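You operate a simulated robot arm through the tools that you are given. There is no shell and no other tool.

Carry out the task below with a simulated robot arm. There is one attempt and no reset: what you move stays moved.

TASK
Press the lids on both mugs and stand them in the port drink holder.
Fine: each lid by its colour; the white mug in the hole by the well. Set down upright: what you pick out.

It is judged by the outcome, as a careful person would: the job done as asked, and still so three seconds after it is handed in. It fails if anything else is knocked over, pushed out of place, dropped, spilled or broken. A push-on lid holds only when it is set on centred and level and pressed home; a screw cap is set on level and turned clockwise until tight.

THE ROBOT
A 7-joint arm with a two-finger parallel gripper, fixed in place. Base frame: the origin is on the floor under the middle of its stand, x ahead of it, y to its left, z up; the work surface is at about z = 0.442. Readings come in m, rad, newtons and seconds.
With the tool pointing down near the work surface it reaches from about 0.34 to 0.86 m from the base axis. Its first joint turns from -2.496 to 2.496 rad. Payload 3 kg.
The tool frame sits at the grasp point between the pads (the TCP): z along the fingers, y along the line on which they close. The tips reach 0.03 m beyond it. Largest opening 0.094 m; finger width 0.028, thickness 0.01; the body of the gripper, 0.05 by 0.096 m, starts 0.055 m behind the TCP.
Orientation is that of the tool frame in the base frame, as a unit quaternion [w, x, y, z]. With the fingers straight down and closing along the base's y, the tool's x points along the base's -x, its y along +y and its z along -z.

THE INTERFACE
- The arm moves only by the tool apply_moves. Its argument "increments" is one flat list of numbers, 7 for each row, row after row: the shift along the tool's x, y, z in cm, then the turn, a rotation vector about the tool's x, y, z in rad, then the gripper command, from -1 (shut) to 1 (fully open), values between in proportion. In form: [tx, ty, tz, wx, wy, wz, grip, tx, ty, tz, wx, wy, wz, grip, ...]. A call has 1 to 20 rows; each row shifts and turns the commanded pose from where the row before left it, along the tool's axes as they then stand. Rows are played at 5 a second. More than 0.05 m and 0.15 rad between two rows, or a gripper value outside its range, and nothing of the call is played. A pose out of reach is approached as far as the arm can. The call stops where the force on the tool passes 70 N (or 10 N more than at its start, if that is more) or the arm is blocked; 0.2 s more then pass. The fingers move at their own pace (about 0.072 m/s each) and stop on an object; they squeeze with about 32 N. The grip force told is the motor's: it shows also when the fingers shut on nothing. Time passes only in rows, and 0.2 s behind the last, so rows that do not move let the fingers close. It gives the time, the measured TCP pose, the force on the tool (base axes), the opening and the grip force at its end, in the units of the frame above (readings bear some noise), with the torque about the TCP (base axes, N m) and any sound that the robot's microphone picked up.
- Cameras (640 x 400 px; columns grow to the right, rows downward): "scene" is fixed at [0.396, -0.6554, 1.0075]; the picture's right is [0.97, -0.23, 0.00], its down [-0.05, -0.23, -0.97] and it looks along [0.23, 0.95, -0.23] (base axes); focal length 317 px, centre (320, 200). "wrist" rides on the gripper at [0.076, 0.014, -0.102] in the tool frame; the picture's right is [-0.18, 0.98, 0.00], its down [-0.75, -0.14, -0.64] and it looks along [-0.63, -0.12, 0.77] (tool axes); focal length 243 px, centre (320, 200). There is no depth. A picture from a camera that has moved, and an enlarged one, comes with that camera's place and axes in the base frame and with its lens. The place of the scene camera against the robot may be out by one fixed shift of up to 0.012 m in any direction.
- grab_frame(camera): a new picture of that camera. The clock stands still meanwhile.
- zoom(camera, box): a new picture of the part [left, top, right, bottom] of that camera's present view, enlarged. The clock stands still meanwhile.
- sign_off(): hands the job in; it is judged then, once.

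Places have to be worked out from the pictures, the camera data and where the tool is seen. Open the gripper and draw the arm clear of the work before you hand the job in, unless the task says otherwise.

The tools are called after "Request:" as a command line: name --argument value ..., lists and objects as JSON in quotes. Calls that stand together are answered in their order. apply_moves: Moves the arm, as the interface text tells. Its arguments: {"type":"object","properties":{"increments":{"type":"array"}},"required":["increments"]} The other tools are called the same way: grab_frame (camera) takes a picture; zoom (camera, box) takes an enlarged picture of a part of a camera's view; sign_off () hands the job in.

At the start:

```text
clock: 0.0
eef_pos: [0.5844, 0.1893, 0.9012]
tcp_rot: [0.001, -0.001, 1.0, 0.0]
wrist_force: [-0.3, 0.1, 0.8]
ft_torque: [0.02, 0.0, 0.01]
finger_gap: 0.0942
finger_force: 0.0
```

scene: 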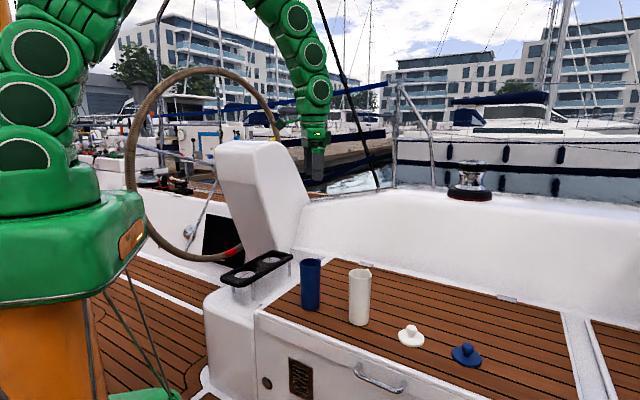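
wrist: 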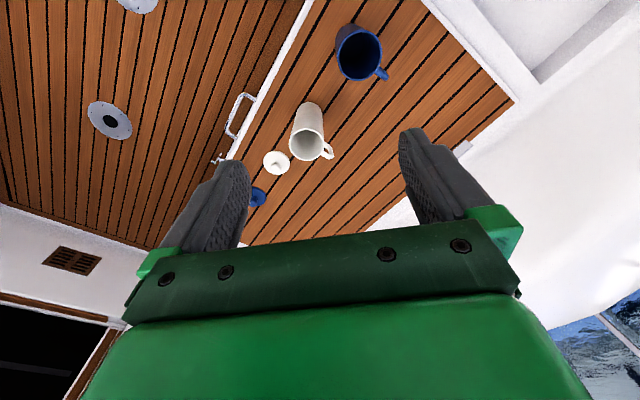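

I start by looking closely at the scene: two mugs (blue, white), two lids, and a holder with two holes by the wheel pedestal. I take zooms to find their places.

Request:
zoom --camera "scene" --box '[200, 230, 360, 330]'

Request:
zoom --camera "scene" --box '[340, 250, 500, 380]'

Request:
zoom --camera "wrist" --box '[220, 0, 460, 220]'

Request:
grab_frame --camera "scene"

Request:
grab_frame --camera "wrist"

```text
4.00 times, centred on (280, 280) of scene
camera zoom: at [0.396, -0.6554, 1.0075], right [0.97, -0.23, 0.0], down [-0.05, -0.23, -0.97], along [0.23, 0.95, -0.23], focal length 1268 px, centre (480, -120)
```

zoom: 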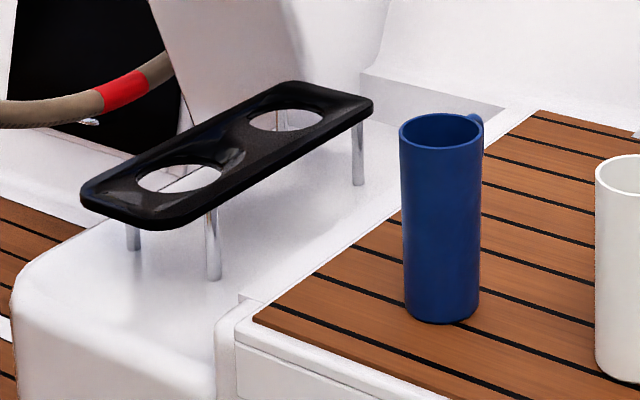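

```text
3.08 times, centred on (420, 315) of scene
camera zoom: at [0.396, -0.6554, 1.0075], right [0.97, -0.23, 0.0], down [-0.05, -0.23, -0.97], along [0.23, 0.95, -0.23], focal length 976 px, centre (12, -154)
```

zoom: 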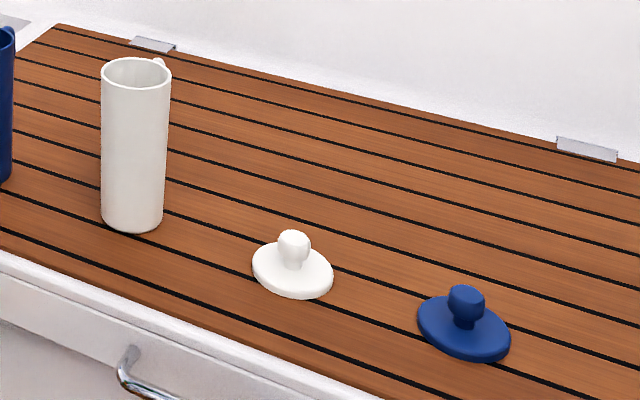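

```text
1.82 times, centred on (340, 110) of wrist
camera zoom: at [0.5081, 0.2031, 1.0035], right [0.18, 0.98, 0.0], down [0.75, -0.14, 0.64], along [0.63, -0.12, -0.77], focal length 441 px, centre (284, 364)
```

zoom: 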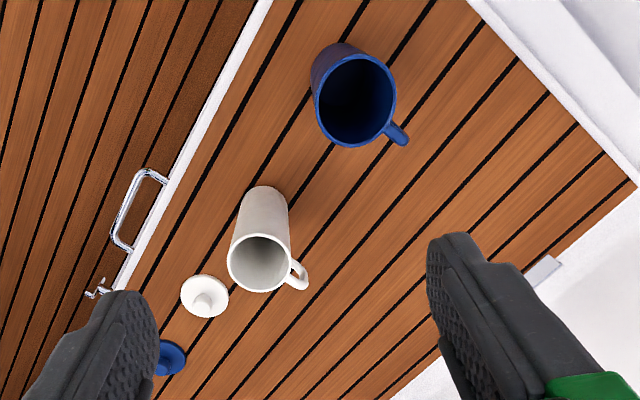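

```text
taken
```

scene: 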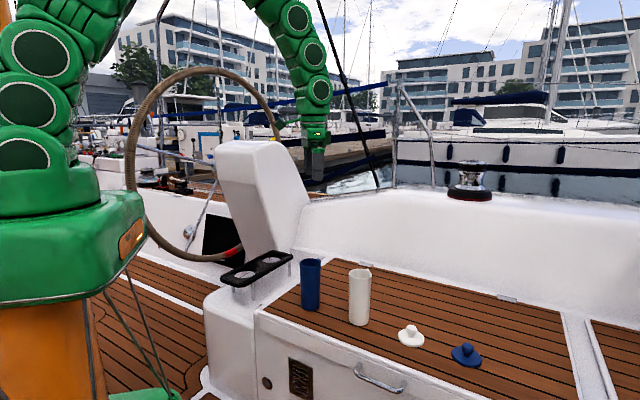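

```text
taken
camera wrist: at [0.5081, 0.2031, 1.0035], right [0.18, 0.98, 0.0], down [0.75, -0.14, 0.64], along [0.63, -0.12, -0.77], focal length 243 px, centre (320, 200)
```

wrist: 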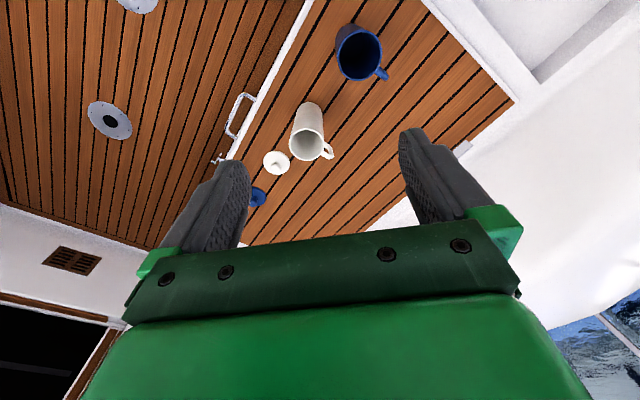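

The scene puts the white mug near (0.70, 0.14), blue mug (0.58, 0.245), white lid (0.815, 0.03), blue lid (0.915, -0.066), and the holder near (0.38–0.47, 0.33–0.43). I move the arm back and turn the wrist so its camera looks at the holder.

Request:
apply_moves --increments '[3.3, -2.2, 1.2, 0, 0, 0, 1, 3.3, -2.2, 1.2, 0, 0, 0, 1, 3.3, -2.2, 1.2, 0, 0, 0, 1, 3.3, -2.2, 1.2, 0, 0, 0, 1, 0, 0, 0, 0, 0, -0.143, 1, 0, 0, 0, 0, 0, -0.143, 1, 0, 0, 0, 0, 0, -0.143, 1, 0, 0, 0, 0, 0, -0.143, 1, 0, 0, 0, 0, 0, -0.143, 1, 0, 0, 0, 0, 0, -0.143, 1, 0, 0, 0, 0, 0, -0.143, 1, 0, 0, 0, 0, 0, -0.143, 1, 0, 0, 0, 0, 0, -0.143, 1, 0, 0, 0, 0, 0, -0.143, 1, 0, 0, 0, 0, 0, -0.143, 1, 0, 0, 0, 0, 0, 0, 1]'

Request:
grab_frame --camera "wrist"

Request:
grab_frame --camera "scene"

```text
clock: 3.4
eef_pos: [0.4521, 0.1014, 0.8531]
tcp_rot: [0.0, 0.708, -0.706, 0.0]
wrist_force: [-0.5, -0.9, 0.1]
ft_torque: [0.02, 0.01, 0.0]
finger_gap: 0.094
finger_force: 0.1
```

```text
taken
camera wrist: at [0.4383, 0.0244, 0.9556], right [-0.98, 0.18, 0.0], down [0.14, 0.75, 0.64], along [0.12, 0.63, -0.77], focal length 243 px, centre (320, 200)
```

wrist: 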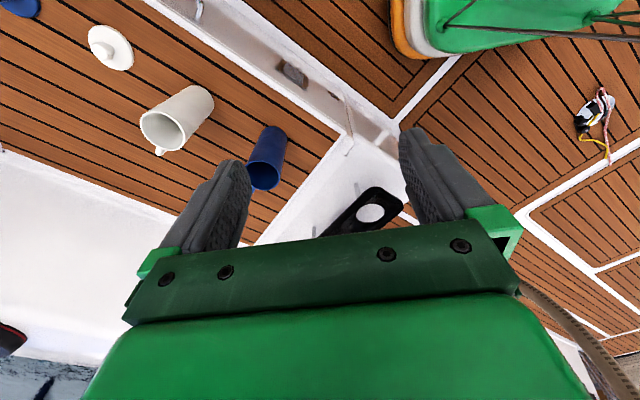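

```text
taken
```

scene: 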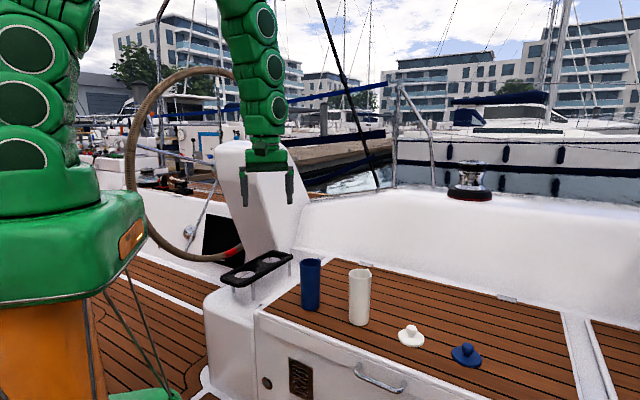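

The holder is mostly hidden behind the gripper, so I move the tool 13 cm in +y (tool -x) and a little in -x to bring it into clear view.

Request:
apply_moves --increments '[-4, 0.5, 0, 0, 0, 0, 1, -4, 0.5, 0, 0, 0, 0, 1, -4, 0.5, 0, 0, 0, 0, 1, 0, 0, 0, 0, 0, 0, 1]'

Request:
grab_frame --camera "wrist"

Request:
zoom --camera "wrist" --box '[240, 80, 420, 220]'

Request:
zoom --camera "wrist" --box '[60, 0, 300, 160]'

```text
clock: 4.4
eef_pos: [0.4369, 0.2223, 0.8535]
tcp_rot: [0.0, 0.707, -0.707, 0.001]
wrist_force: [0.4, -0.3, 0.1]
ft_torque: [0.02, -0.01, 0.02]
finger_gap: 0.0941
finger_force: 0.0
```

```text
taken
camera wrist: at [0.4225, 0.1448, 0.9552], right [-0.98, 0.18, 0.0], down [0.14, 0.75, 0.64], along [0.12, 0.63, -0.77], focal length 243 px, centre (320, 200)
```

wrist: 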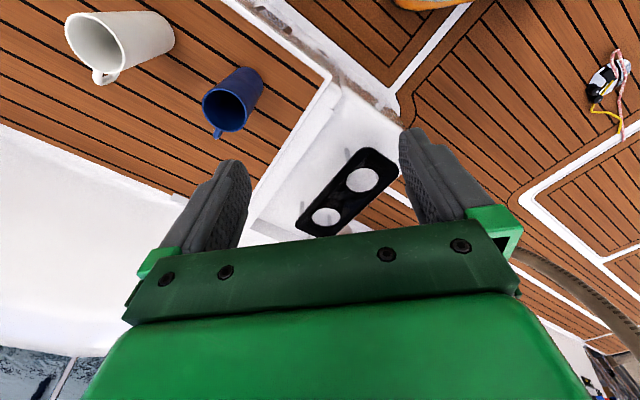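

```text
2.86 times, centred on (330, 150) of wrist
camera zoom: at [0.4225, 0.1448, 0.9552], right [-0.98, 0.18, 0.0], down [0.14, 0.75, 0.64], along [0.12, 0.63, -0.77], focal length 693 px, centre (291, 343)
```

zoom: 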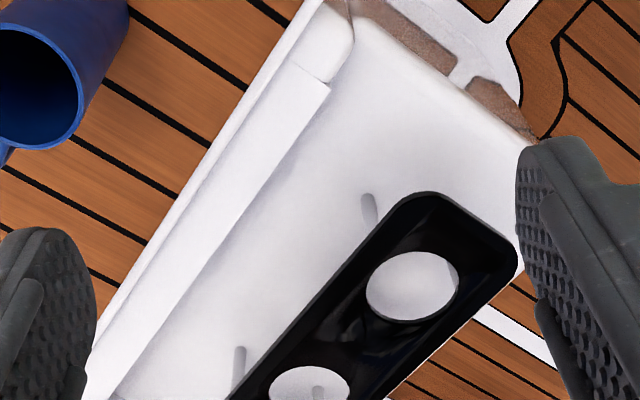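

```text
2.50 times, centred on (180, 80) of wrist
camera zoom: at [0.4225, 0.1448, 0.9552], right [-0.98, 0.18, 0.0], down [0.14, 0.75, 0.64], along [0.12, 0.63, -0.77], focal length 606 px, centre (670, 500)
```

zoom: 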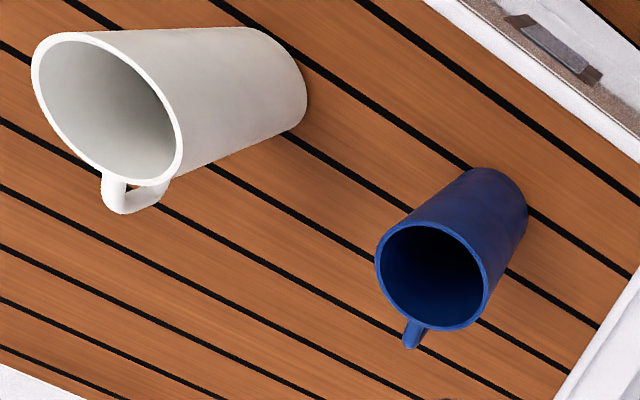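

The wrist view triangulates the holder plate near z≈0.44–0.45 with the well-side hole near (0.38, 0.52) and the far hole near (0.49, 0.63). I check the pedestal behind the holder and the mug handles from other angles before grasping.

Request:
zoom --camera "scene" --box '[200, 120, 340, 320]'

Request:
apply_moves --increments '[0, -4.5, 0.5, 0, 0, -0.14, 1, 0.5, -4, 0.5, 0, 0, -0.14, 1, 0.5, -4, 0.5, 0, 0, -0.14, 1, 0.5, -4, 0.5, 0, 0, -0.14, 1, 0, 0, 0.5, 0, 0, -0.14, 1, 0, 0, 0.5, 0, 0, -0.14, 1, 0, 0, 0.5, 0, 0, -0.14, 1, 0, 0, 0, 0, 0, 0, 1]'

Request:
grab_frame --camera "wrist"

```text
2.00 times, centred on (270, 220) of scene
camera zoom: at [0.396, -0.6554, 1.0075], right [0.97, -0.23, 0.0], down [-0.05, -0.23, -0.97], along [0.23, 0.95, -0.23], focal length 634 px, centre (420, 160)
```

zoom: 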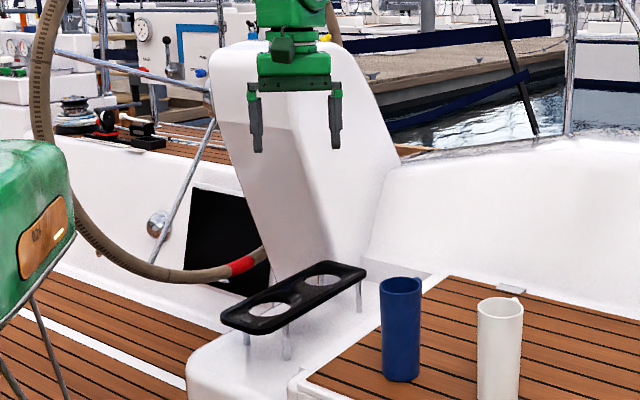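

```text
clock: 6.2
eef_pos: [0.6, 0.2406, 0.8176]
tcp_rot: [0.0, 0.957, -0.29, 0.0]
wrist_force: [-0.3, 0.1, -0.4]
ft_torque: [0.02, -0.02, 0.02]
finger_gap: 0.094
finger_force: 0.1
```

```text
taken
camera wrist: at [0.6562, 0.1853, 0.9203], right [-0.7, -0.72, 0.0], down [-0.55, 0.54, 0.64], along [-0.46, 0.45, -0.77], focal length 243 px, centre (320, 200)
```

wrist: 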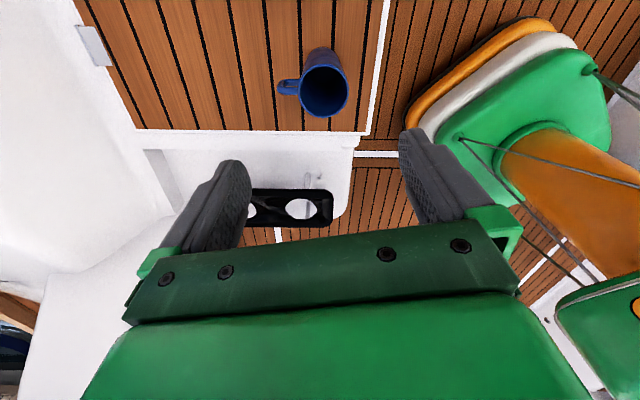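

I tilt the tool up about its y axis so the wrist camera looks more horizontally toward the pedestal and holder.

Request:
apply_moves --increments '[0, 0, 0, 0, -0.14, 0, 1, 0, 0, 0, 0, -0.14, 0, 1, 0, 0, 0, 0, -0.14, 0, 1, 0, 0, 0, 0, -0.14, 0, 1, 0, 0, 0, 0, 0, 0, 1]'

Request:
grab_frame --camera "wrist"

Request:
grab_frame --camera "scene"

```text
clock: 7.4
eef_pos: [0.6003, 0.242, 0.8174]
tcp_rot: [-0.08, 0.92, -0.278, -0.265]
wrist_force: [0.3, 0.2, -0.1]
ft_torque: [-0.04, 0.0, -0.01]
finger_gap: 0.0939
finger_force: 0.0
```

```text
taken
camera wrist: at [0.6917, 0.1618, 0.8644], right [-0.68, -0.73, 0.1], down [-0.17, 0.28, 0.94], along [-0.72, 0.62, -0.31], focal length 243 px, centre (320, 200)
```

wrist: 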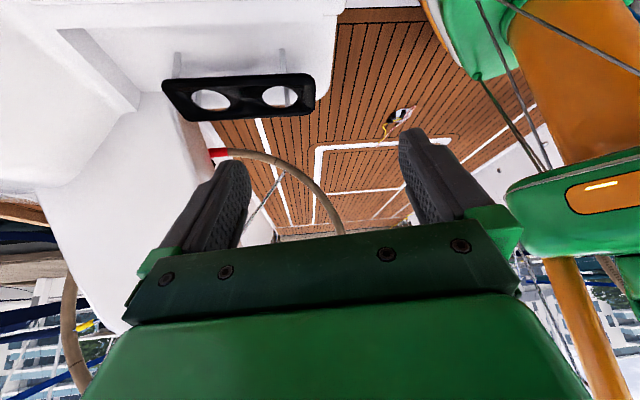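

```text
taken
```

scene: 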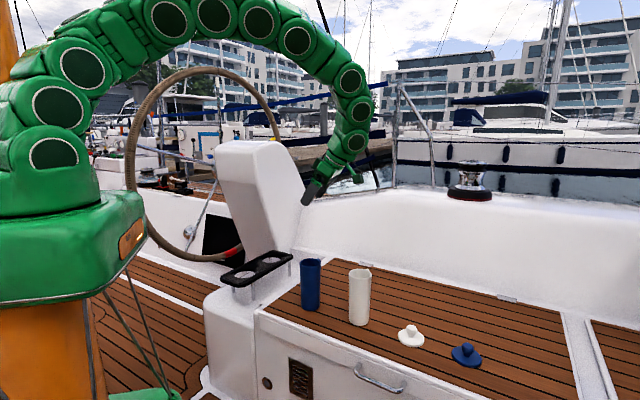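

I zoom to see how close the pedestal stands to the far hole.

Request:
zoom --camera "wrist" --box '[60, 20, 340, 195]'

```text
2.29 times, centred on (200, 108) of wrist
camera zoom: at [0.6917, 0.1618, 0.8644], right [-0.68, -0.73, 0.1], down [-0.17, 0.28, 0.94], along [-0.72, 0.62, -0.31], focal length 555 px, centre (594, 411)
```

zoom: 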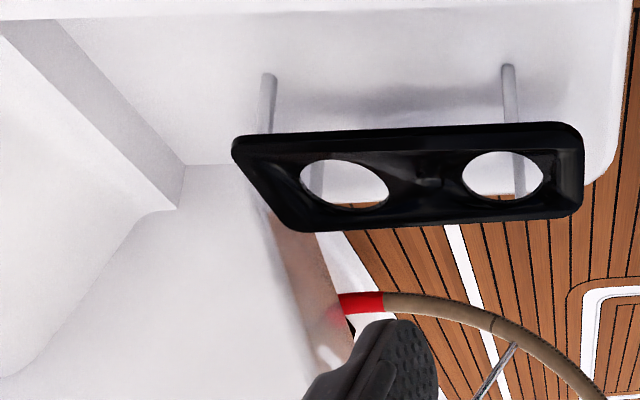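

The pedestal base lies just beyond the far hole, the plate is at z≈0.443 over a ledge at ≈0.363. Next I back off along this view to see the mug handles in profile and learn how low they reach.

Request:
apply_moves --increments '[3.9, 0.5, -0.6, 0, 0, 0, 1, 3.9, 0.5, -0.6, 0, 0, 0, 1, 3.9, 0.5, -0.6, 0, 0, 0, 1, 3.9, 0.5, -0.6, 0, 0, 0, 1, 0, 0, 0, 0, 0, 0, 1]'

Request:
grab_frame --camera "wrist"

Request:
zoom --camera "wrist" --box '[220, 0, 420, 140]'

```text
clock: 8.6
eef_pos: [0.7088, 0.1428, 0.756]
tcp_rot: [-0.081, 0.919, -0.28, -0.265]
wrist_force: [-0.5, 0.0, -1.2]
ft_torque: [0.0, -0.03, 0.0]
finger_gap: 0.0941
finger_force: 0.0
```

```text
taken
camera wrist: at [0.8012, 0.0643, 0.802], right [-0.68, -0.73, 0.1], down [-0.17, 0.28, 0.94], along [-0.72, 0.62, -0.31], focal length 243 px, centre (320, 200)
```

wrist: 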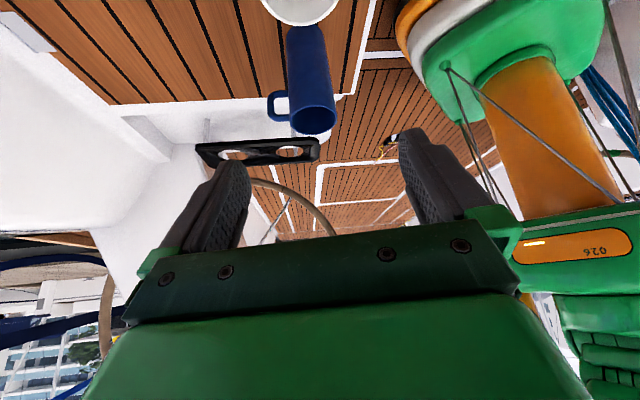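

```text
2.86 times, centred on (320, 70) of wrist
camera zoom: at [0.8012, 0.0643, 0.802], right [-0.68, -0.73, 0.1], down [-0.17, 0.28, 0.94], along [-0.72, 0.62, -0.31], focal length 693 px, centre (320, 571)
```

zoom: 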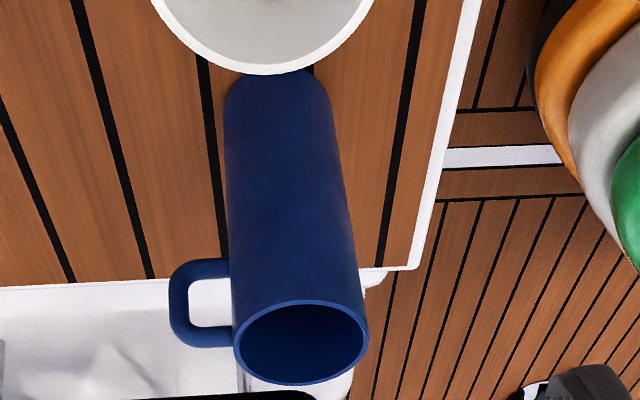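

The handles sit in the upper half of the mugs (about 2–7 cm below the rim), so they will stay above the holder plate. I now level the tool and look down over the holder and pedestal to check clearance.

Request:
apply_moves --increments '[0, 0, 0, 0, 0.14, 0, 1, 0, 0, 0, 0, 0.14, 0, 1, 0, 0, 0, 0, 0.14, 0, 1, 0, 0, 0, 0, 0.14, 0, 1, 0, 0, -1.6, 0, 0, 0.134, 1, 0, 0, -1.6, 0, 0, 0.134, 1, 0, 0, -1.6, 0, 0, 0.134, 1, 0, 0, -1.6, 0, 0, 0.134, 1, 0, 0, -1.6, 0, 0, 0.134, 1, 0, 0, -1.6, 0, 0, 0.134, 1, -3.93, 2.35, 0, 0, 0, 0, 1, -3.93, 2.35, 0, 0, 0, 0, 1, -3.93, 2.35, 0, 0, 0, 0, 1, -3.93, 2.35, 0, 0, 0, 0, 1, -3.93, 2.35, 0, 0, 0, 0, 1, -3.93, 2.35, 0, 0, 0, 0, 1, -3.93, 2.35, 0, 0, 0, 0, 1, 0, 0, 0, 0, 0, 0, 1]'

Request:
grab_frame --camera "wrist"

Request:
grab_frame --camera "scene"

```text
clock: 12.4
eef_pos: [0.5, 0.3875, 0.8501]
tcp_rot: [0.0, 0.767, -0.642, 0.001]
wrist_force: [-0.3, 0.0, 0.9]
ft_torque: [0.02, 0.03, -0.01]
finger_gap: 0.0939
finger_force: 0.0
```

```text
taken
camera wrist: at [0.4995, 0.3073, 0.9534], right [-1.0, 0.01, 0.0], down [0.01, 0.77, 0.64], along [0.0, 0.64, -0.77], focal length 243 px, centre (320, 200)
```

wrist: 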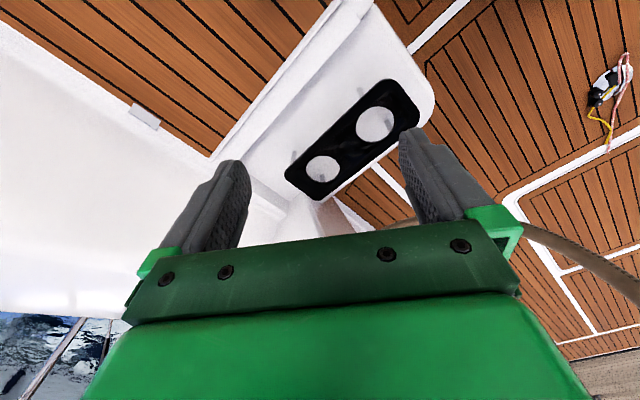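

```text
taken
```

scene: 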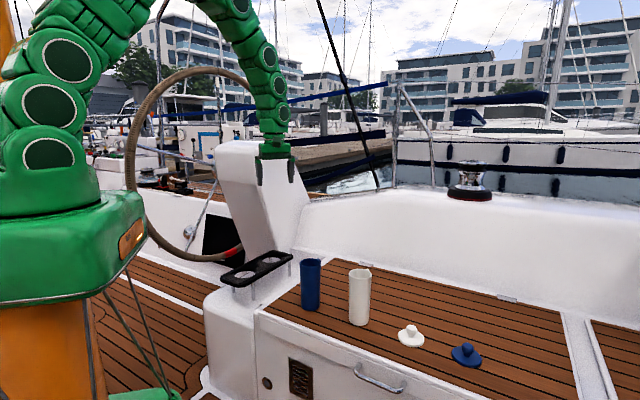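

Request:
zoom --camera "wrist" --box '[230, 60, 440, 240]'

```text
2.22 times, centred on (335, 150) of wrist
camera zoom: at [0.4995, 0.3073, 0.9534], right [-1.0, 0.01, 0.0], down [0.01, 0.77, 0.64], along [0.0, 0.64, -0.77], focal length 539 px, centre (287, 311)
```

zoom: 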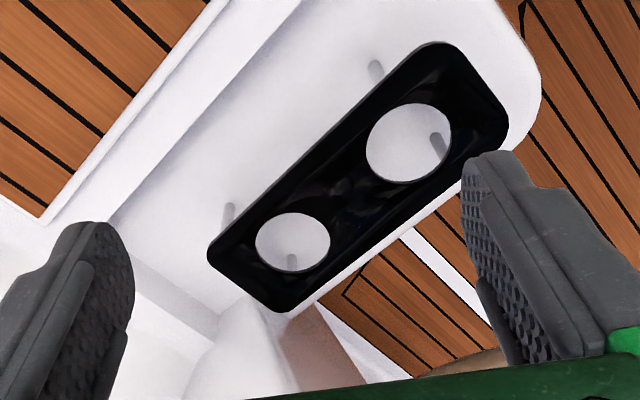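

Request:
zoom --camera "scene" --box '[200, 130, 320, 290]'

```text
2.50 times, centred on (260, 210) of scene
camera zoom: at [0.396, -0.6554, 1.0075], right [0.97, -0.23, 0.0], down [-0.05, -0.23, -0.97], along [0.23, 0.95, -0.23], focal length 793 px, centre (470, 175)
```

zoom: 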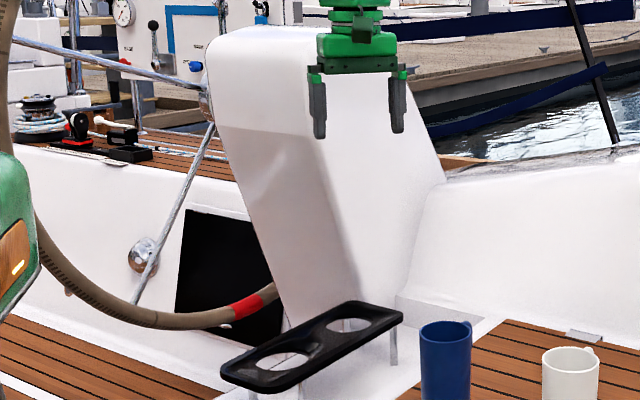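

I need the pedestal's 3D shape near the far hole; I raise the tool and take views from two sideways positions for triangulation.

Request:
apply_moves --increments '[0, 4, -2.5, 0, 0, 0, 1, 0, 4, -2.5, 0, 0, 0, 1, 0, 4, -2.5, 0, 0, 0, 1, -2, 0, 0, 0, 0, 0, 1, 0, 0, 0, 0, 0, 0, 1]'

Request:
grab_frame --camera "wrist"

Request:
zoom --camera "wrist" --box '[210, 60, 430, 240]'

```text
clock: 13.6
eef_pos: [0.3782, 0.3845, 0.9258]
tcp_rot: [0.0, 0.768, -0.641, -0.001]
wrist_force: [0.6, 0.8, 0.5]
ft_torque: [0.02, 0.03, 0.01]
finger_gap: 0.0938
finger_force: 0.0
```

```text
taken
camera wrist: at [0.3783, 0.3058, 1.0288], right [-1.0, 0.01, 0.0], down [0.01, 0.77, 0.64], along [0.01, 0.64, -0.77], focal length 243 px, centre (320, 200)
```

wrist: 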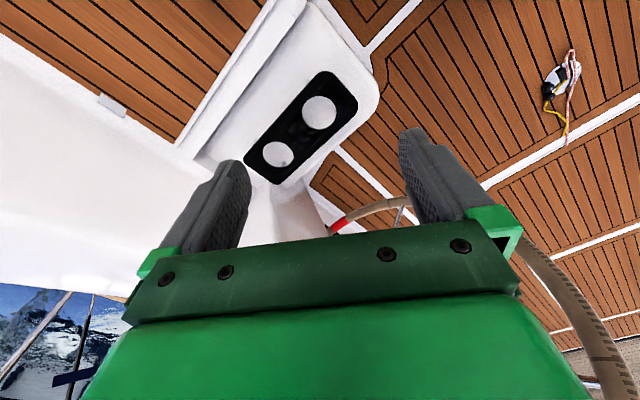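

```text
2.22 times, centred on (320, 150) of wrist
camera zoom: at [0.3783, 0.3058, 1.0288], right [-1.0, 0.01, 0.0], down [0.01, 0.77, 0.64], along [0.01, 0.64, -0.77], focal length 539 px, centre (320, 311)
```

zoom: 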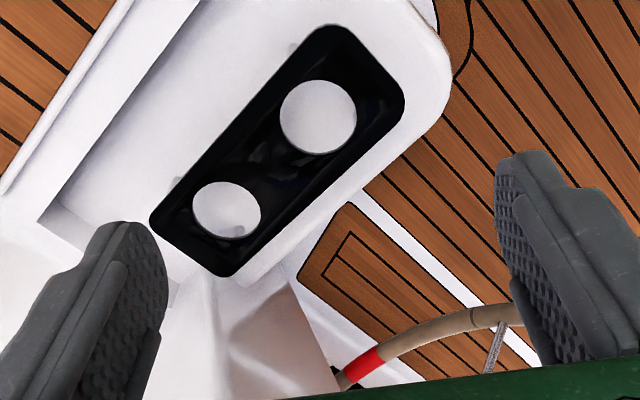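

The pedestal seems to lean out over the holder as it rises, which matters for approaching the far hole. I take a profile view from the bench side to measure the overhang.

Request:
apply_moves --increments '[1.2, -3.85, 1.6, 0, 0, 0, 1, 1.2, -3.85, 1.6, 0, 0, 0, 1, 1.2, -3.85, 1.6, 0, 0, 0, 1, 1.2, -3.85, 1.6, 0, 0, 0, 1, 1.2, -3.85, 1.6, 0, 0, 0, 1, 0, 0, 0, 0, 0, -0.145, 1, 0, 0, 0, 0, 0, -0.145, 1, 0, 0, 0, 0, 0, -0.145, 1, 0, 0, 0, 0, 0, -0.145, 1, 0, 0, 0, 0, 0, -0.145, 1, 0, 0, 0, 0, 0, -0.145, 1, 0, 0, 0, 0, -0.14, 0, 1, 0, 0, 0, 0, -0.14, 0, 1, 0, 0, 0, 0, -0.14, 0, 1, 0, 0, 0, 0, -0.14, 0, 1, 0, 0, 0, 0, 0, 0, 1]'

Request:
grab_frame --camera "wrist"

Request:
grab_frame --camera "scene"

```text
clock: 17.0
eef_pos: [0.5778, 0.3584, 0.847]
tcp_rot: [-0.072, 0.928, -0.249, -0.268]
wrist_force: [-0.4, -0.4, -0.8]
ft_torque: [0.02, -0.01, 0.0]
finger_gap: 0.0942
finger_force: 0.1
```

```text
taken
camera wrist: at [0.674, 0.286, 0.8929], right [-0.63, -0.77, 0.1], down [-0.19, 0.27, 0.94], along [-0.76, 0.57, -0.31], focal length 243 px, centre (320, 200)
```

wrist: 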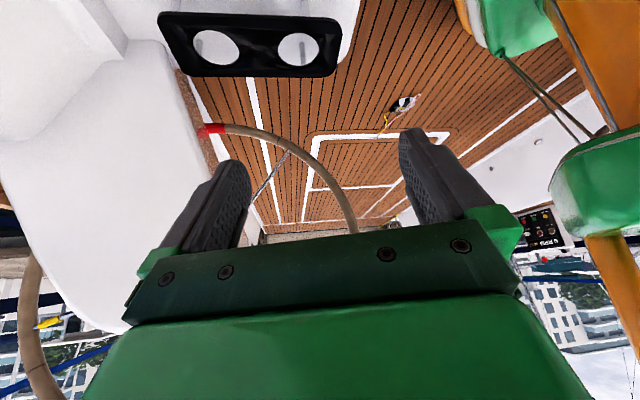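

```text
taken
```

scene: 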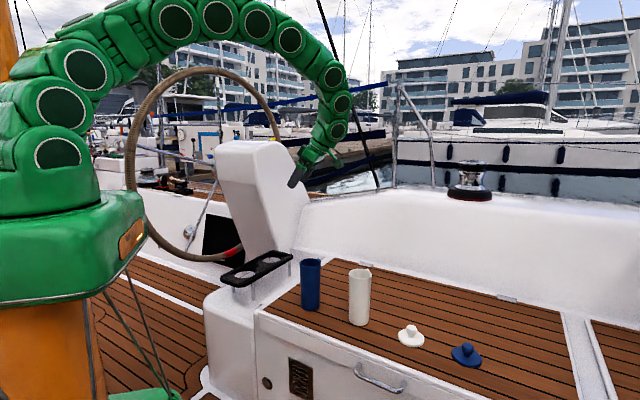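

Request:
zoom --camera "wrist" --box '[0, 0, 320, 200]'

```text
2.00 times, centred on (160, 100) of wrist
camera zoom: at [0.674, 0.286, 0.8929], right [-0.63, -0.77, 0.1], down [-0.19, 0.27, 0.94], along [-0.76, 0.57, -0.31], focal length 485 px, centre (640, 400)
```

zoom: 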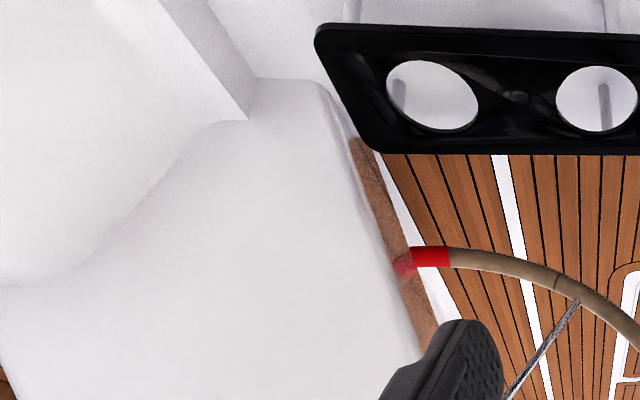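

The pedestal's near face is about 7 cm to the side of the far hole and leans aft as it rises, so at the far hole I'll work with the tool tilted about 0.5 rad (wrist toward the base). I now swing the tilted tool round to azimuth 45° (across the blue mug's handle), in place at z≈0.85.

Request:
apply_moves --increments '[0, 0, 0, 0.0752, 0, 0.1193, 1, 0, 0, 0, 0.0752, 0, 0.1193, 1, 0, 0, 0, 0.0752, 0, 0.1193, 1, 0, 0, 0, 0.0752, 0, 0.1193, 1, 0, 0, 0, 0.0752, 0, 0.1193, 1, 0, 0, 0, 0.0752, 0, 0.1193, 1, 0, 0, 0, 0.0752, 0, 0.1193, 1, 0, 0, 0, 0.0752, 0, 0.1193, 1, 0, 0, 0, 0.0752, 0, 0.1193, 1, 0, 0, 0, 0.0752, 0, 0.1193, 1, 0, 0, 0, 0.0752, 0, 0.1193, 1, 0, 0, 0, 0.0752, 0, 0.1193, 1, 0, 0, 0, 0.0752, 0, 0.1193, 1, 0, 0, 0, 0, 0.06, 0, 1, 0, 0, 0, 0, 0, 0, 1]'

Request:
grab_frame --camera "wrist"

```text
clock: 20.2
eef_pos: [0.5772, 0.3593, 0.8474]
tcp_rot: [0.229, -0.37, 0.896, 0.094]
wrist_force: [-1.1, -0.4, -0.3]
ft_torque: [-0.02, -0.01, -0.01]
finger_gap: 0.0938
finger_force: 0.1
```

```text
taken
camera wrist: at [0.4854, 0.2858, 0.8996], right [-0.58, 0.81, 0.09], down [0.35, 0.15, 0.93], along [0.74, 0.57, -0.37], focal length 243 px, centre (320, 200)
```

wrist: 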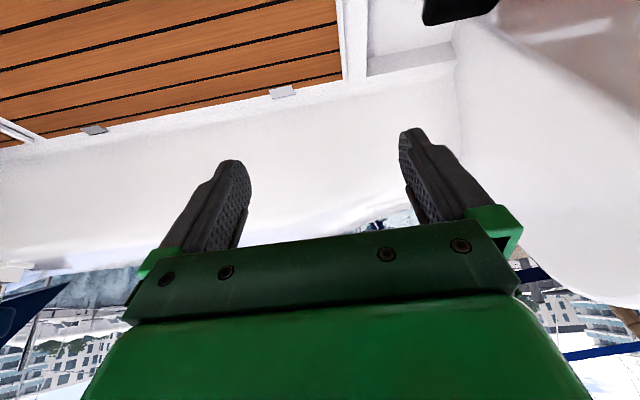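

Orientation is as intended (ψ≈45°, tilt 0.5). I move above the blue mug at z≈0.72 and look at it between the fingers.

Request:
apply_moves --increments '[3.23, -2.09, 1.87, 0, 0, 0, 1, 3.23, -2.09, 1.87, 0, 0, 0, 1, 3.23, -2.09, 1.87, 0, 0, 0, 1, 3.23, -2.09, 1.87, 0, 0, 0, 1, 0, 0, 0, 0, 0, 0, 1]'

Request:
grab_frame --camera "wrist"

Request:
zoom --camera "wrist" --box '[200, 0, 440, 200]'

Request:
zoom --camera "scene" --box '[220, 130, 420, 340]'

```text
clock: 21.4
eef_pos: [0.5818, 0.2452, 0.7172]
tcp_rot: [0.23, -0.371, 0.895, 0.094]
wrist_force: [-0.8, 0.2, 0.2]
ft_torque: [-0.01, -0.02, 0.05]
finger_gap: 0.0937
finger_force: 0.0
```

```text
taken
camera wrist: at [0.4893, 0.172, 0.771], right [-0.58, 0.81, 0.09], down [0.35, 0.15, 0.93], along [0.74, 0.57, -0.37], focal length 243 px, centre (320, 200)
```

wrist: 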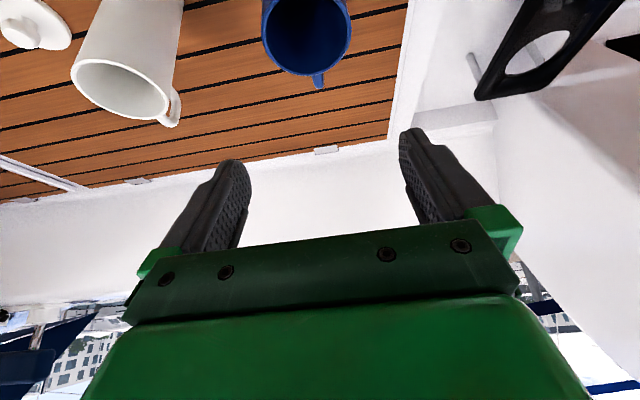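

```text
2.00 times, centred on (320, 100) of wrist
camera zoom: at [0.4893, 0.172, 0.771], right [-0.58, 0.81, 0.09], down [0.35, 0.15, 0.93], along [0.74, 0.57, -0.37], focal length 485 px, centre (320, 400)
```

zoom: 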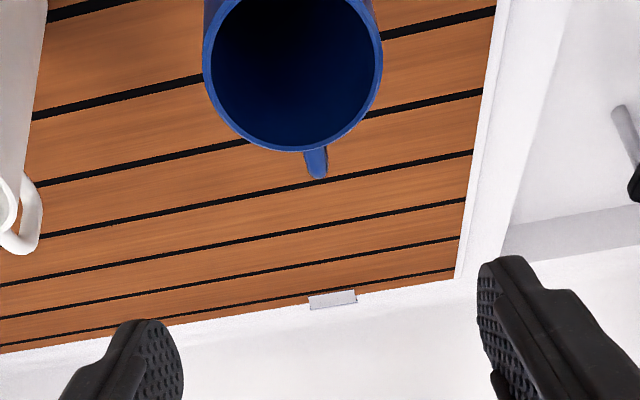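

```text
1.90 times, centred on (320, 235) of scene
camera zoom: at [0.396, -0.6554, 1.0075], right [0.97, -0.23, 0.0], down [-0.05, -0.23, -0.97], along [0.23, 0.95, -0.23], focal length 604 px, centre (320, 133)
```

zoom: 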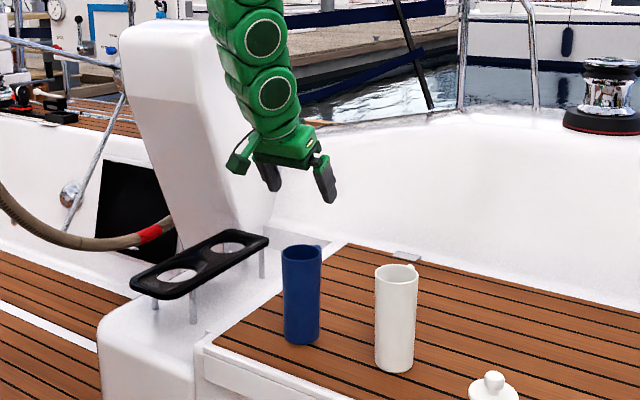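

The mug rim centre computes to about (0.578, 0.2425), well centred between the fingers. I descend to z≈0.572 with the fingers open, straddling the mug.

Request:
apply_moves --increments '[1.84, 0.02, 3.13, 0, 0, 0, 1, 1.84, 0.02, 3.13, 0, 0, 0, 1, 1.84, 0.02, 3.13, 0, 0, 0, 1, 1.84, 0.02, 3.13, 0, 0, 0, 1, 0, 0, 0, 0, 0, 0, 1]'

Request:
grab_frame --camera "wrist"

Request:
zoom --camera "scene" --box '[260, 200, 400, 340]'

```text
clock: 22.6
eef_pos: [0.5794, 0.2423, 0.5726]
tcp_rot: [0.23, -0.37, 0.895, 0.093]
wrist_force: [-0.2, -0.6, 0.5]
ft_torque: [0.03, 0.02, -0.05]
finger_gap: 0.094
finger_force: 0.0
```

```text
taken
camera wrist: at [0.4865, 0.1699, 0.6264], right [-0.58, 0.81, 0.09], down [0.35, 0.15, 0.93], along [0.74, 0.57, -0.37], focal length 243 px, centre (320, 200)
```

wrist: 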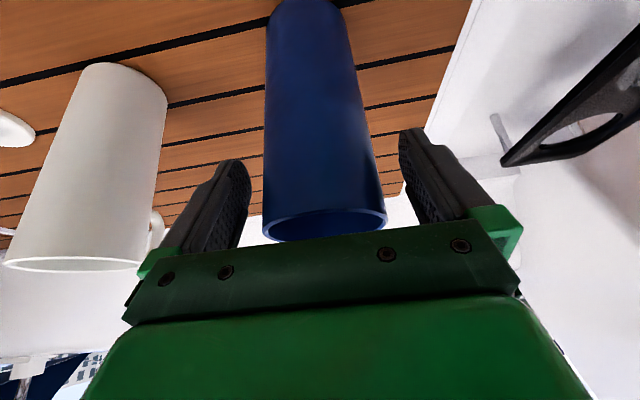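

```text
2.86 times, centred on (330, 270) of scene
camera zoom: at [0.396, -0.6554, 1.0075], right [0.97, -0.23, 0.0], down [-0.05, -0.23, -0.97], along [0.23, 0.95, -0.23], focal length 906 px, centre (291, 0)
```

zoom: 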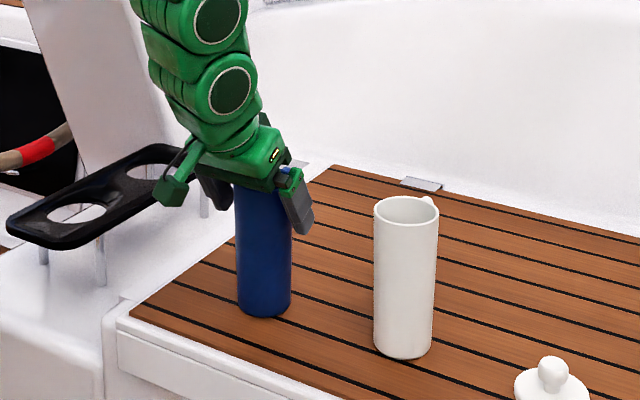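

The mug stands centred between the open fingers with clearance all round. I close the gripper on it.

Request:
apply_moves --increments '[0, 0, 0, 0, 0, 0, -1, 0, 0, 0, 0, 0, 0, -1, 0, 0, 0, 0, 0, 0, -1, 0, 0, 0, 0, 0, 0, -1]'

Request:
zoom --camera "scene" --box '[260, 200, 400, 340]'

```text
clock: 23.6
eef_pos: [0.5778, 0.2432, 0.5736]
tcp_rot: [0.23, -0.37, 0.895, 0.094]
wrist_force: [0.2, 1.4, 1.4]
ft_torque: [0.17, 0.06, 0.01]
finger_gap: 0.0606
finger_force: 32.1
```

```text
2.86 times, centred on (330, 270) of scene
camera zoom: at [0.396, -0.6554, 1.0075], right [0.97, -0.23, 0.0], down [-0.05, -0.23, -0.97], along [0.23, 0.95, -0.23], focal length 906 px, centre (291, 0)
```

zoom: 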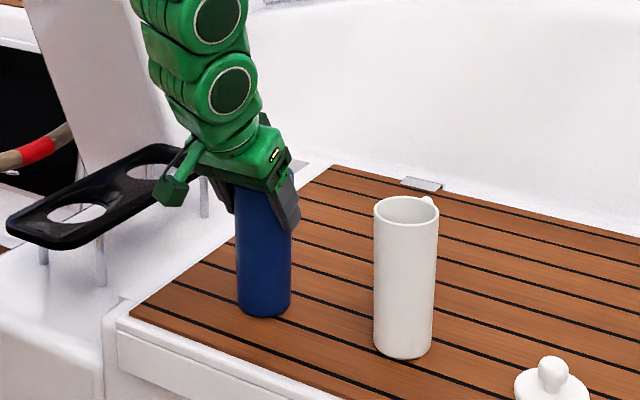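

Grip holds (gap 0.061, 32 N). I lift straight up, first gently, to z≈0.72.

Request:
apply_moves --increments '[-0.48, 0, -0.88, 0, 0, 0, -1, -1.44, 0, -2.64, 0, 0, 0, -1, -1.44, 0, -2.64, 0, 0, 0, -1, -1.44, 0, -2.64, 0, 0, 0, -1, -1.44, 0, -2.64, 0, 0, 0, -1, -0.96, 0, -1.76, 0, 0, 0, -1, 0, 0, 0, 0, 0, 0, -1]'

Request:
grab_frame --camera "wrist"

Request:
zoom --camera "scene" --box '[200, 130, 400, 330]'

```text
clock: 25.2
eef_pos: [0.5793, 0.2426, 0.7252]
tcp_rot: [0.23, -0.37, 0.895, 0.094]
wrist_force: [0.0, 0.2, -1.2]
ft_torque: [-0.01, -0.01, 0.0]
finger_gap: 0.0602
finger_force: 31.8
```

```text
taken
camera wrist: at [0.4875, 0.17, 0.7778], right [-0.58, 0.81, 0.09], down [0.35, 0.15, 0.93], along [0.74, 0.57, -0.37], focal length 243 px, centre (320, 200)
```

wrist: 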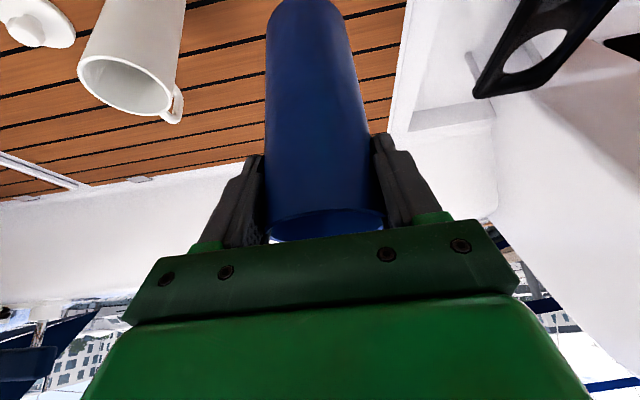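

```text
2.00 times, centred on (300, 230) of scene
camera zoom: at [0.396, -0.6554, 1.0075], right [0.97, -0.23, 0.0], down [-0.05, -0.23, -0.97], along [0.23, 0.95, -0.23], focal length 634 px, centre (360, 140)
```

zoom: 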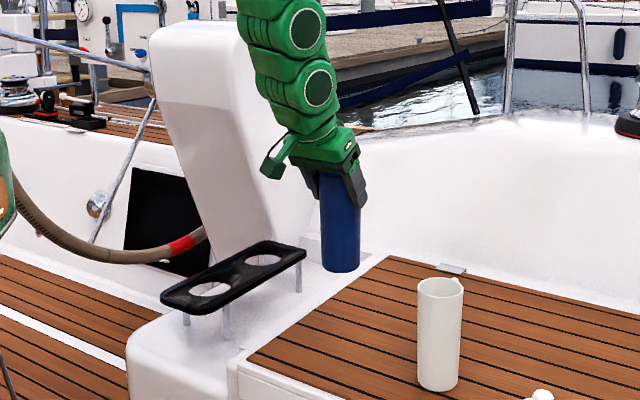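

The mug hangs upright. I carry it toward the far hole, stopping about 8 cm short to check clearance from the pedestal.

Request:
apply_moves --increments '[-1.92, 3.385, 1.045, 0, 0, 0, -1, -1.92, 3.385, 1.045, 0, 0, 0, -1, -1.92, 3.385, 1.045, 0, 0, 0, -1, -1.92, 3.385, 1.045, 0, 0, 0, -1, -1.92, 3.385, 1.045, 0, 0, 0, -1, -1.92, 3.385, 1.045, 0, 0, 0, -1, -1.92, 3.385, 1.045, 0, 0, 0, -1, -1.92, 3.385, 1.045, 0, 0, 0, -1, 0, 0, 0, -0.0586, 0, -0.1074, -1, 0, 0, 0, 0, 0, 0, -1]'

Request:
grab_frame --camera "wrist"

Request:
grab_frame --camera "scene"

Request:
zoom --camera "scene" --box '[200, 100, 360, 300]'

```text
clock: 27.4
eef_pos: [0.511, 0.5574, 0.7246]
tcp_rot: [0.224, -0.425, 0.87, 0.108]
wrist_force: [1.0, 0.4, -2.1]
ft_torque: [-0.06, -0.01, 0.01]
finger_gap: 0.0606
finger_force: 31.7
```

```text
taken
camera wrist: at [0.4286, 0.4738, 0.7775], right [-0.68, 0.73, 0.09], down [0.33, 0.19, 0.93], along [0.66, 0.65, -0.37], focal length 243 px, centre (320, 200)
```

wrist: 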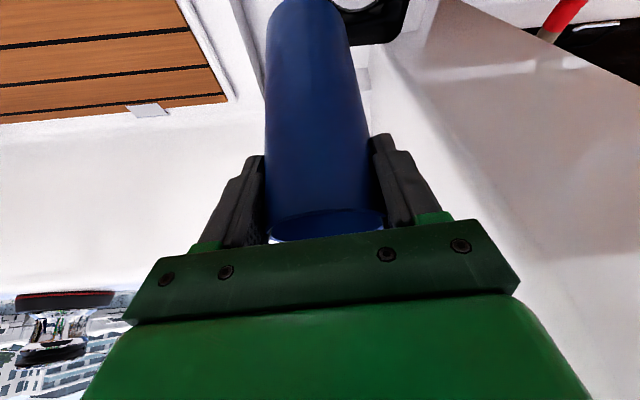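

```text
taken
```

scene: 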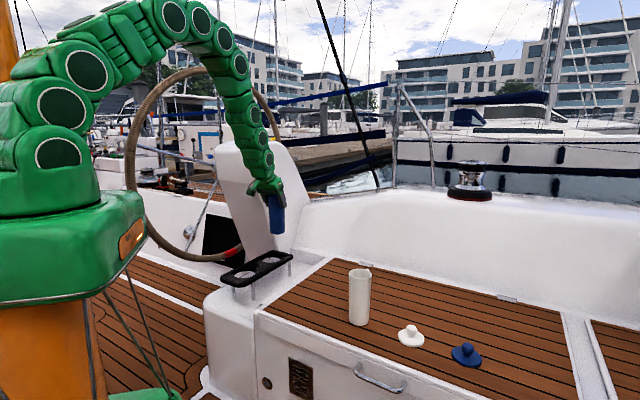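

```text
2.00 times, centred on (280, 200) of scene
camera zoom: at [0.396, -0.6554, 1.0075], right [0.97, -0.23, 0.0], down [-0.05, -0.23, -0.97], along [0.23, 0.95, -0.23], focal length 634 px, centre (400, 200)
```

zoom: 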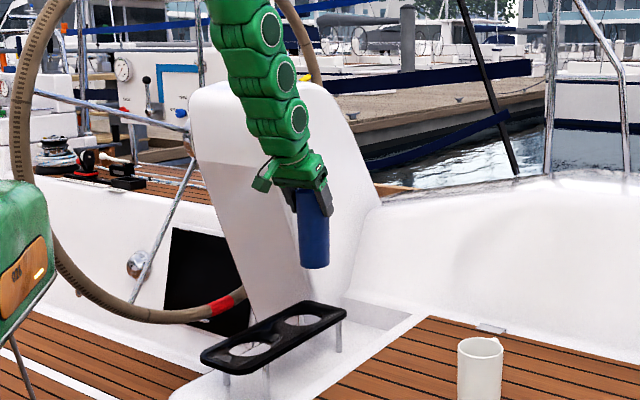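

The pedestal face estimate checks out in this view and the handle points outward. I move the last 8 cm to stand over the far hole at (0.495, 0.637).

Request:
apply_moves --increments '[-1.55, 2.05, 0.84, 0, 0, 0, -1, -1.55, 2.05, 0.84, 0, 0, 0, -1, -1.55, 2.05, 0.84, 0, 0, 0, -1, 0, 0, 0, 0, 0, 0, -1]'

Request:
grab_frame --camera "wrist"

Request:
zoom --camera "scene" --box '[200, 120, 340, 300]'

```text
clock: 28.4
eef_pos: [0.4954, 0.6365, 0.7242]
tcp_rot: [0.224, -0.425, 0.87, 0.109]
wrist_force: [-0.3, 0.2, -1.8]
ft_torque: [0.0, 0.0, -0.01]
finger_gap: 0.0608
finger_force: 32.1
```

```text
taken
camera wrist: at [0.413, 0.5537, 0.7783], right [-0.67, 0.73, 0.09], down [0.33, 0.19, 0.93], along [0.66, 0.65, -0.37], focal length 243 px, centre (320, 200)
```

wrist: 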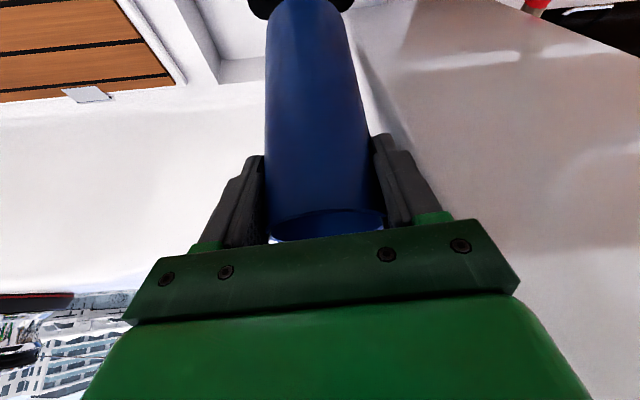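

```text
2.22 times, centred on (270, 210) of scene
camera zoom: at [0.396, -0.6554, 1.0075], right [0.97, -0.23, 0.0], down [-0.05, -0.23, -0.97], along [0.23, 0.95, -0.23], focal length 704 px, centre (431, 178)
```

zoom: 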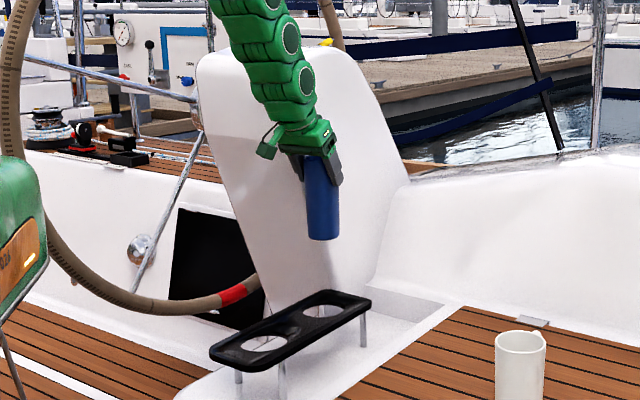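

Clear of the pedestal. I lower to just above the plate (mug bottom ≈0.46) to verify alignment over the hole.

Request:
apply_moves --increments '[1.59, 0.01, 2.89, 0, 0, 0, -1, 1.59, 0.01, 2.89, 0, 0, 0, -1, 1.59, 0.01, 2.89, 0, 0, 0, -1, 1.59, 0.01, 2.89, 0, 0, 0, -1, 0, 0, 0, 0, 0, 0, -1]'

Request:
grab_frame --camera "wrist"

Request:
zoom --camera "scene" --box '[220, 190, 320, 300]'

```text
clock: 29.6
eef_pos: [0.4944, 0.6354, 0.5925]
tcp_rot: [0.223, -0.424, 0.871, 0.107]
wrist_force: [-1.3, -0.1, -1.2]
ft_torque: [-0.01, 0.05, 0.0]
finger_gap: 0.0608
finger_force: 32.0
```

```text
taken
camera wrist: at [0.4121, 0.5522, 0.6457], right [-0.67, 0.73, 0.09], down [0.33, 0.19, 0.93], along [0.66, 0.65, -0.37], focal length 243 px, centre (320, 200)
```

wrist: 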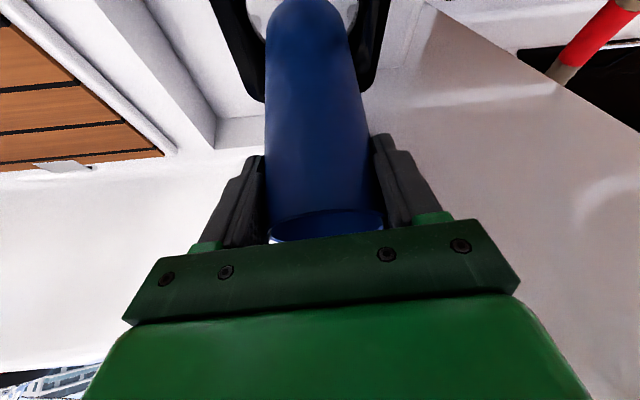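

```text
3.64 times, centred on (270, 245) of scene
camera zoom: at [0.396, -0.6554, 1.0075], right [0.97, -0.23, 0.0], down [-0.05, -0.23, -0.97], along [0.23, 0.95, -0.23], focal length 1153 px, centre (502, 36)
```

zoom: 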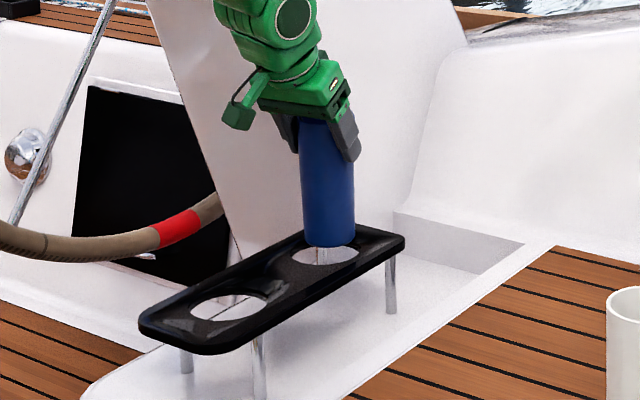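

Request:
zoom --camera "wrist" --box '[220, 0, 400, 110]'

Request:
zoom --camera "scene" --box '[240, 220, 300, 280]'

```text
3.56 times, centred on (310, 55) of wrist
camera zoom: at [0.4121, 0.5522, 0.6457], right [-0.67, 0.73, 0.09], down [0.33, 0.19, 0.93], along [0.66, 0.65, -0.37], focal length 863 px, centre (356, 716)
```

zoom: 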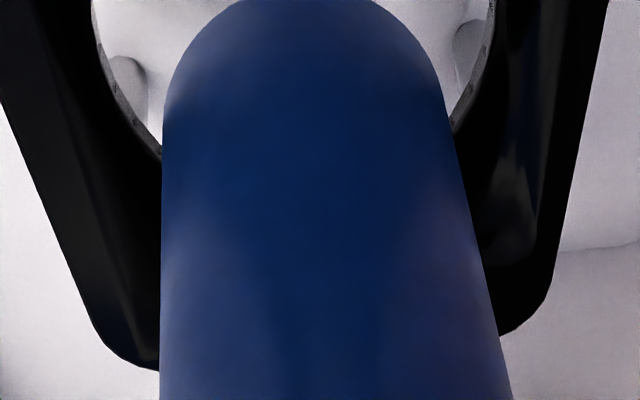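

```text
6.67 times, centred on (270, 250) of scene
camera zoom: at [0.396, -0.6554, 1.0075], right [0.97, -0.23, 0.0], down [-0.05, -0.23, -0.97], along [0.23, 0.95, -0.23], focal length 2114 px, centre (653, -133)
```

zoom: 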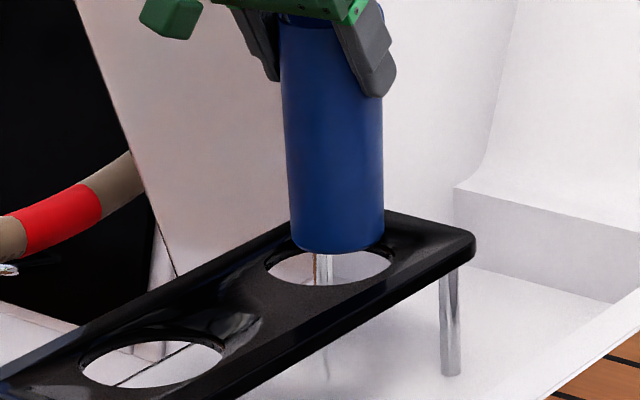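

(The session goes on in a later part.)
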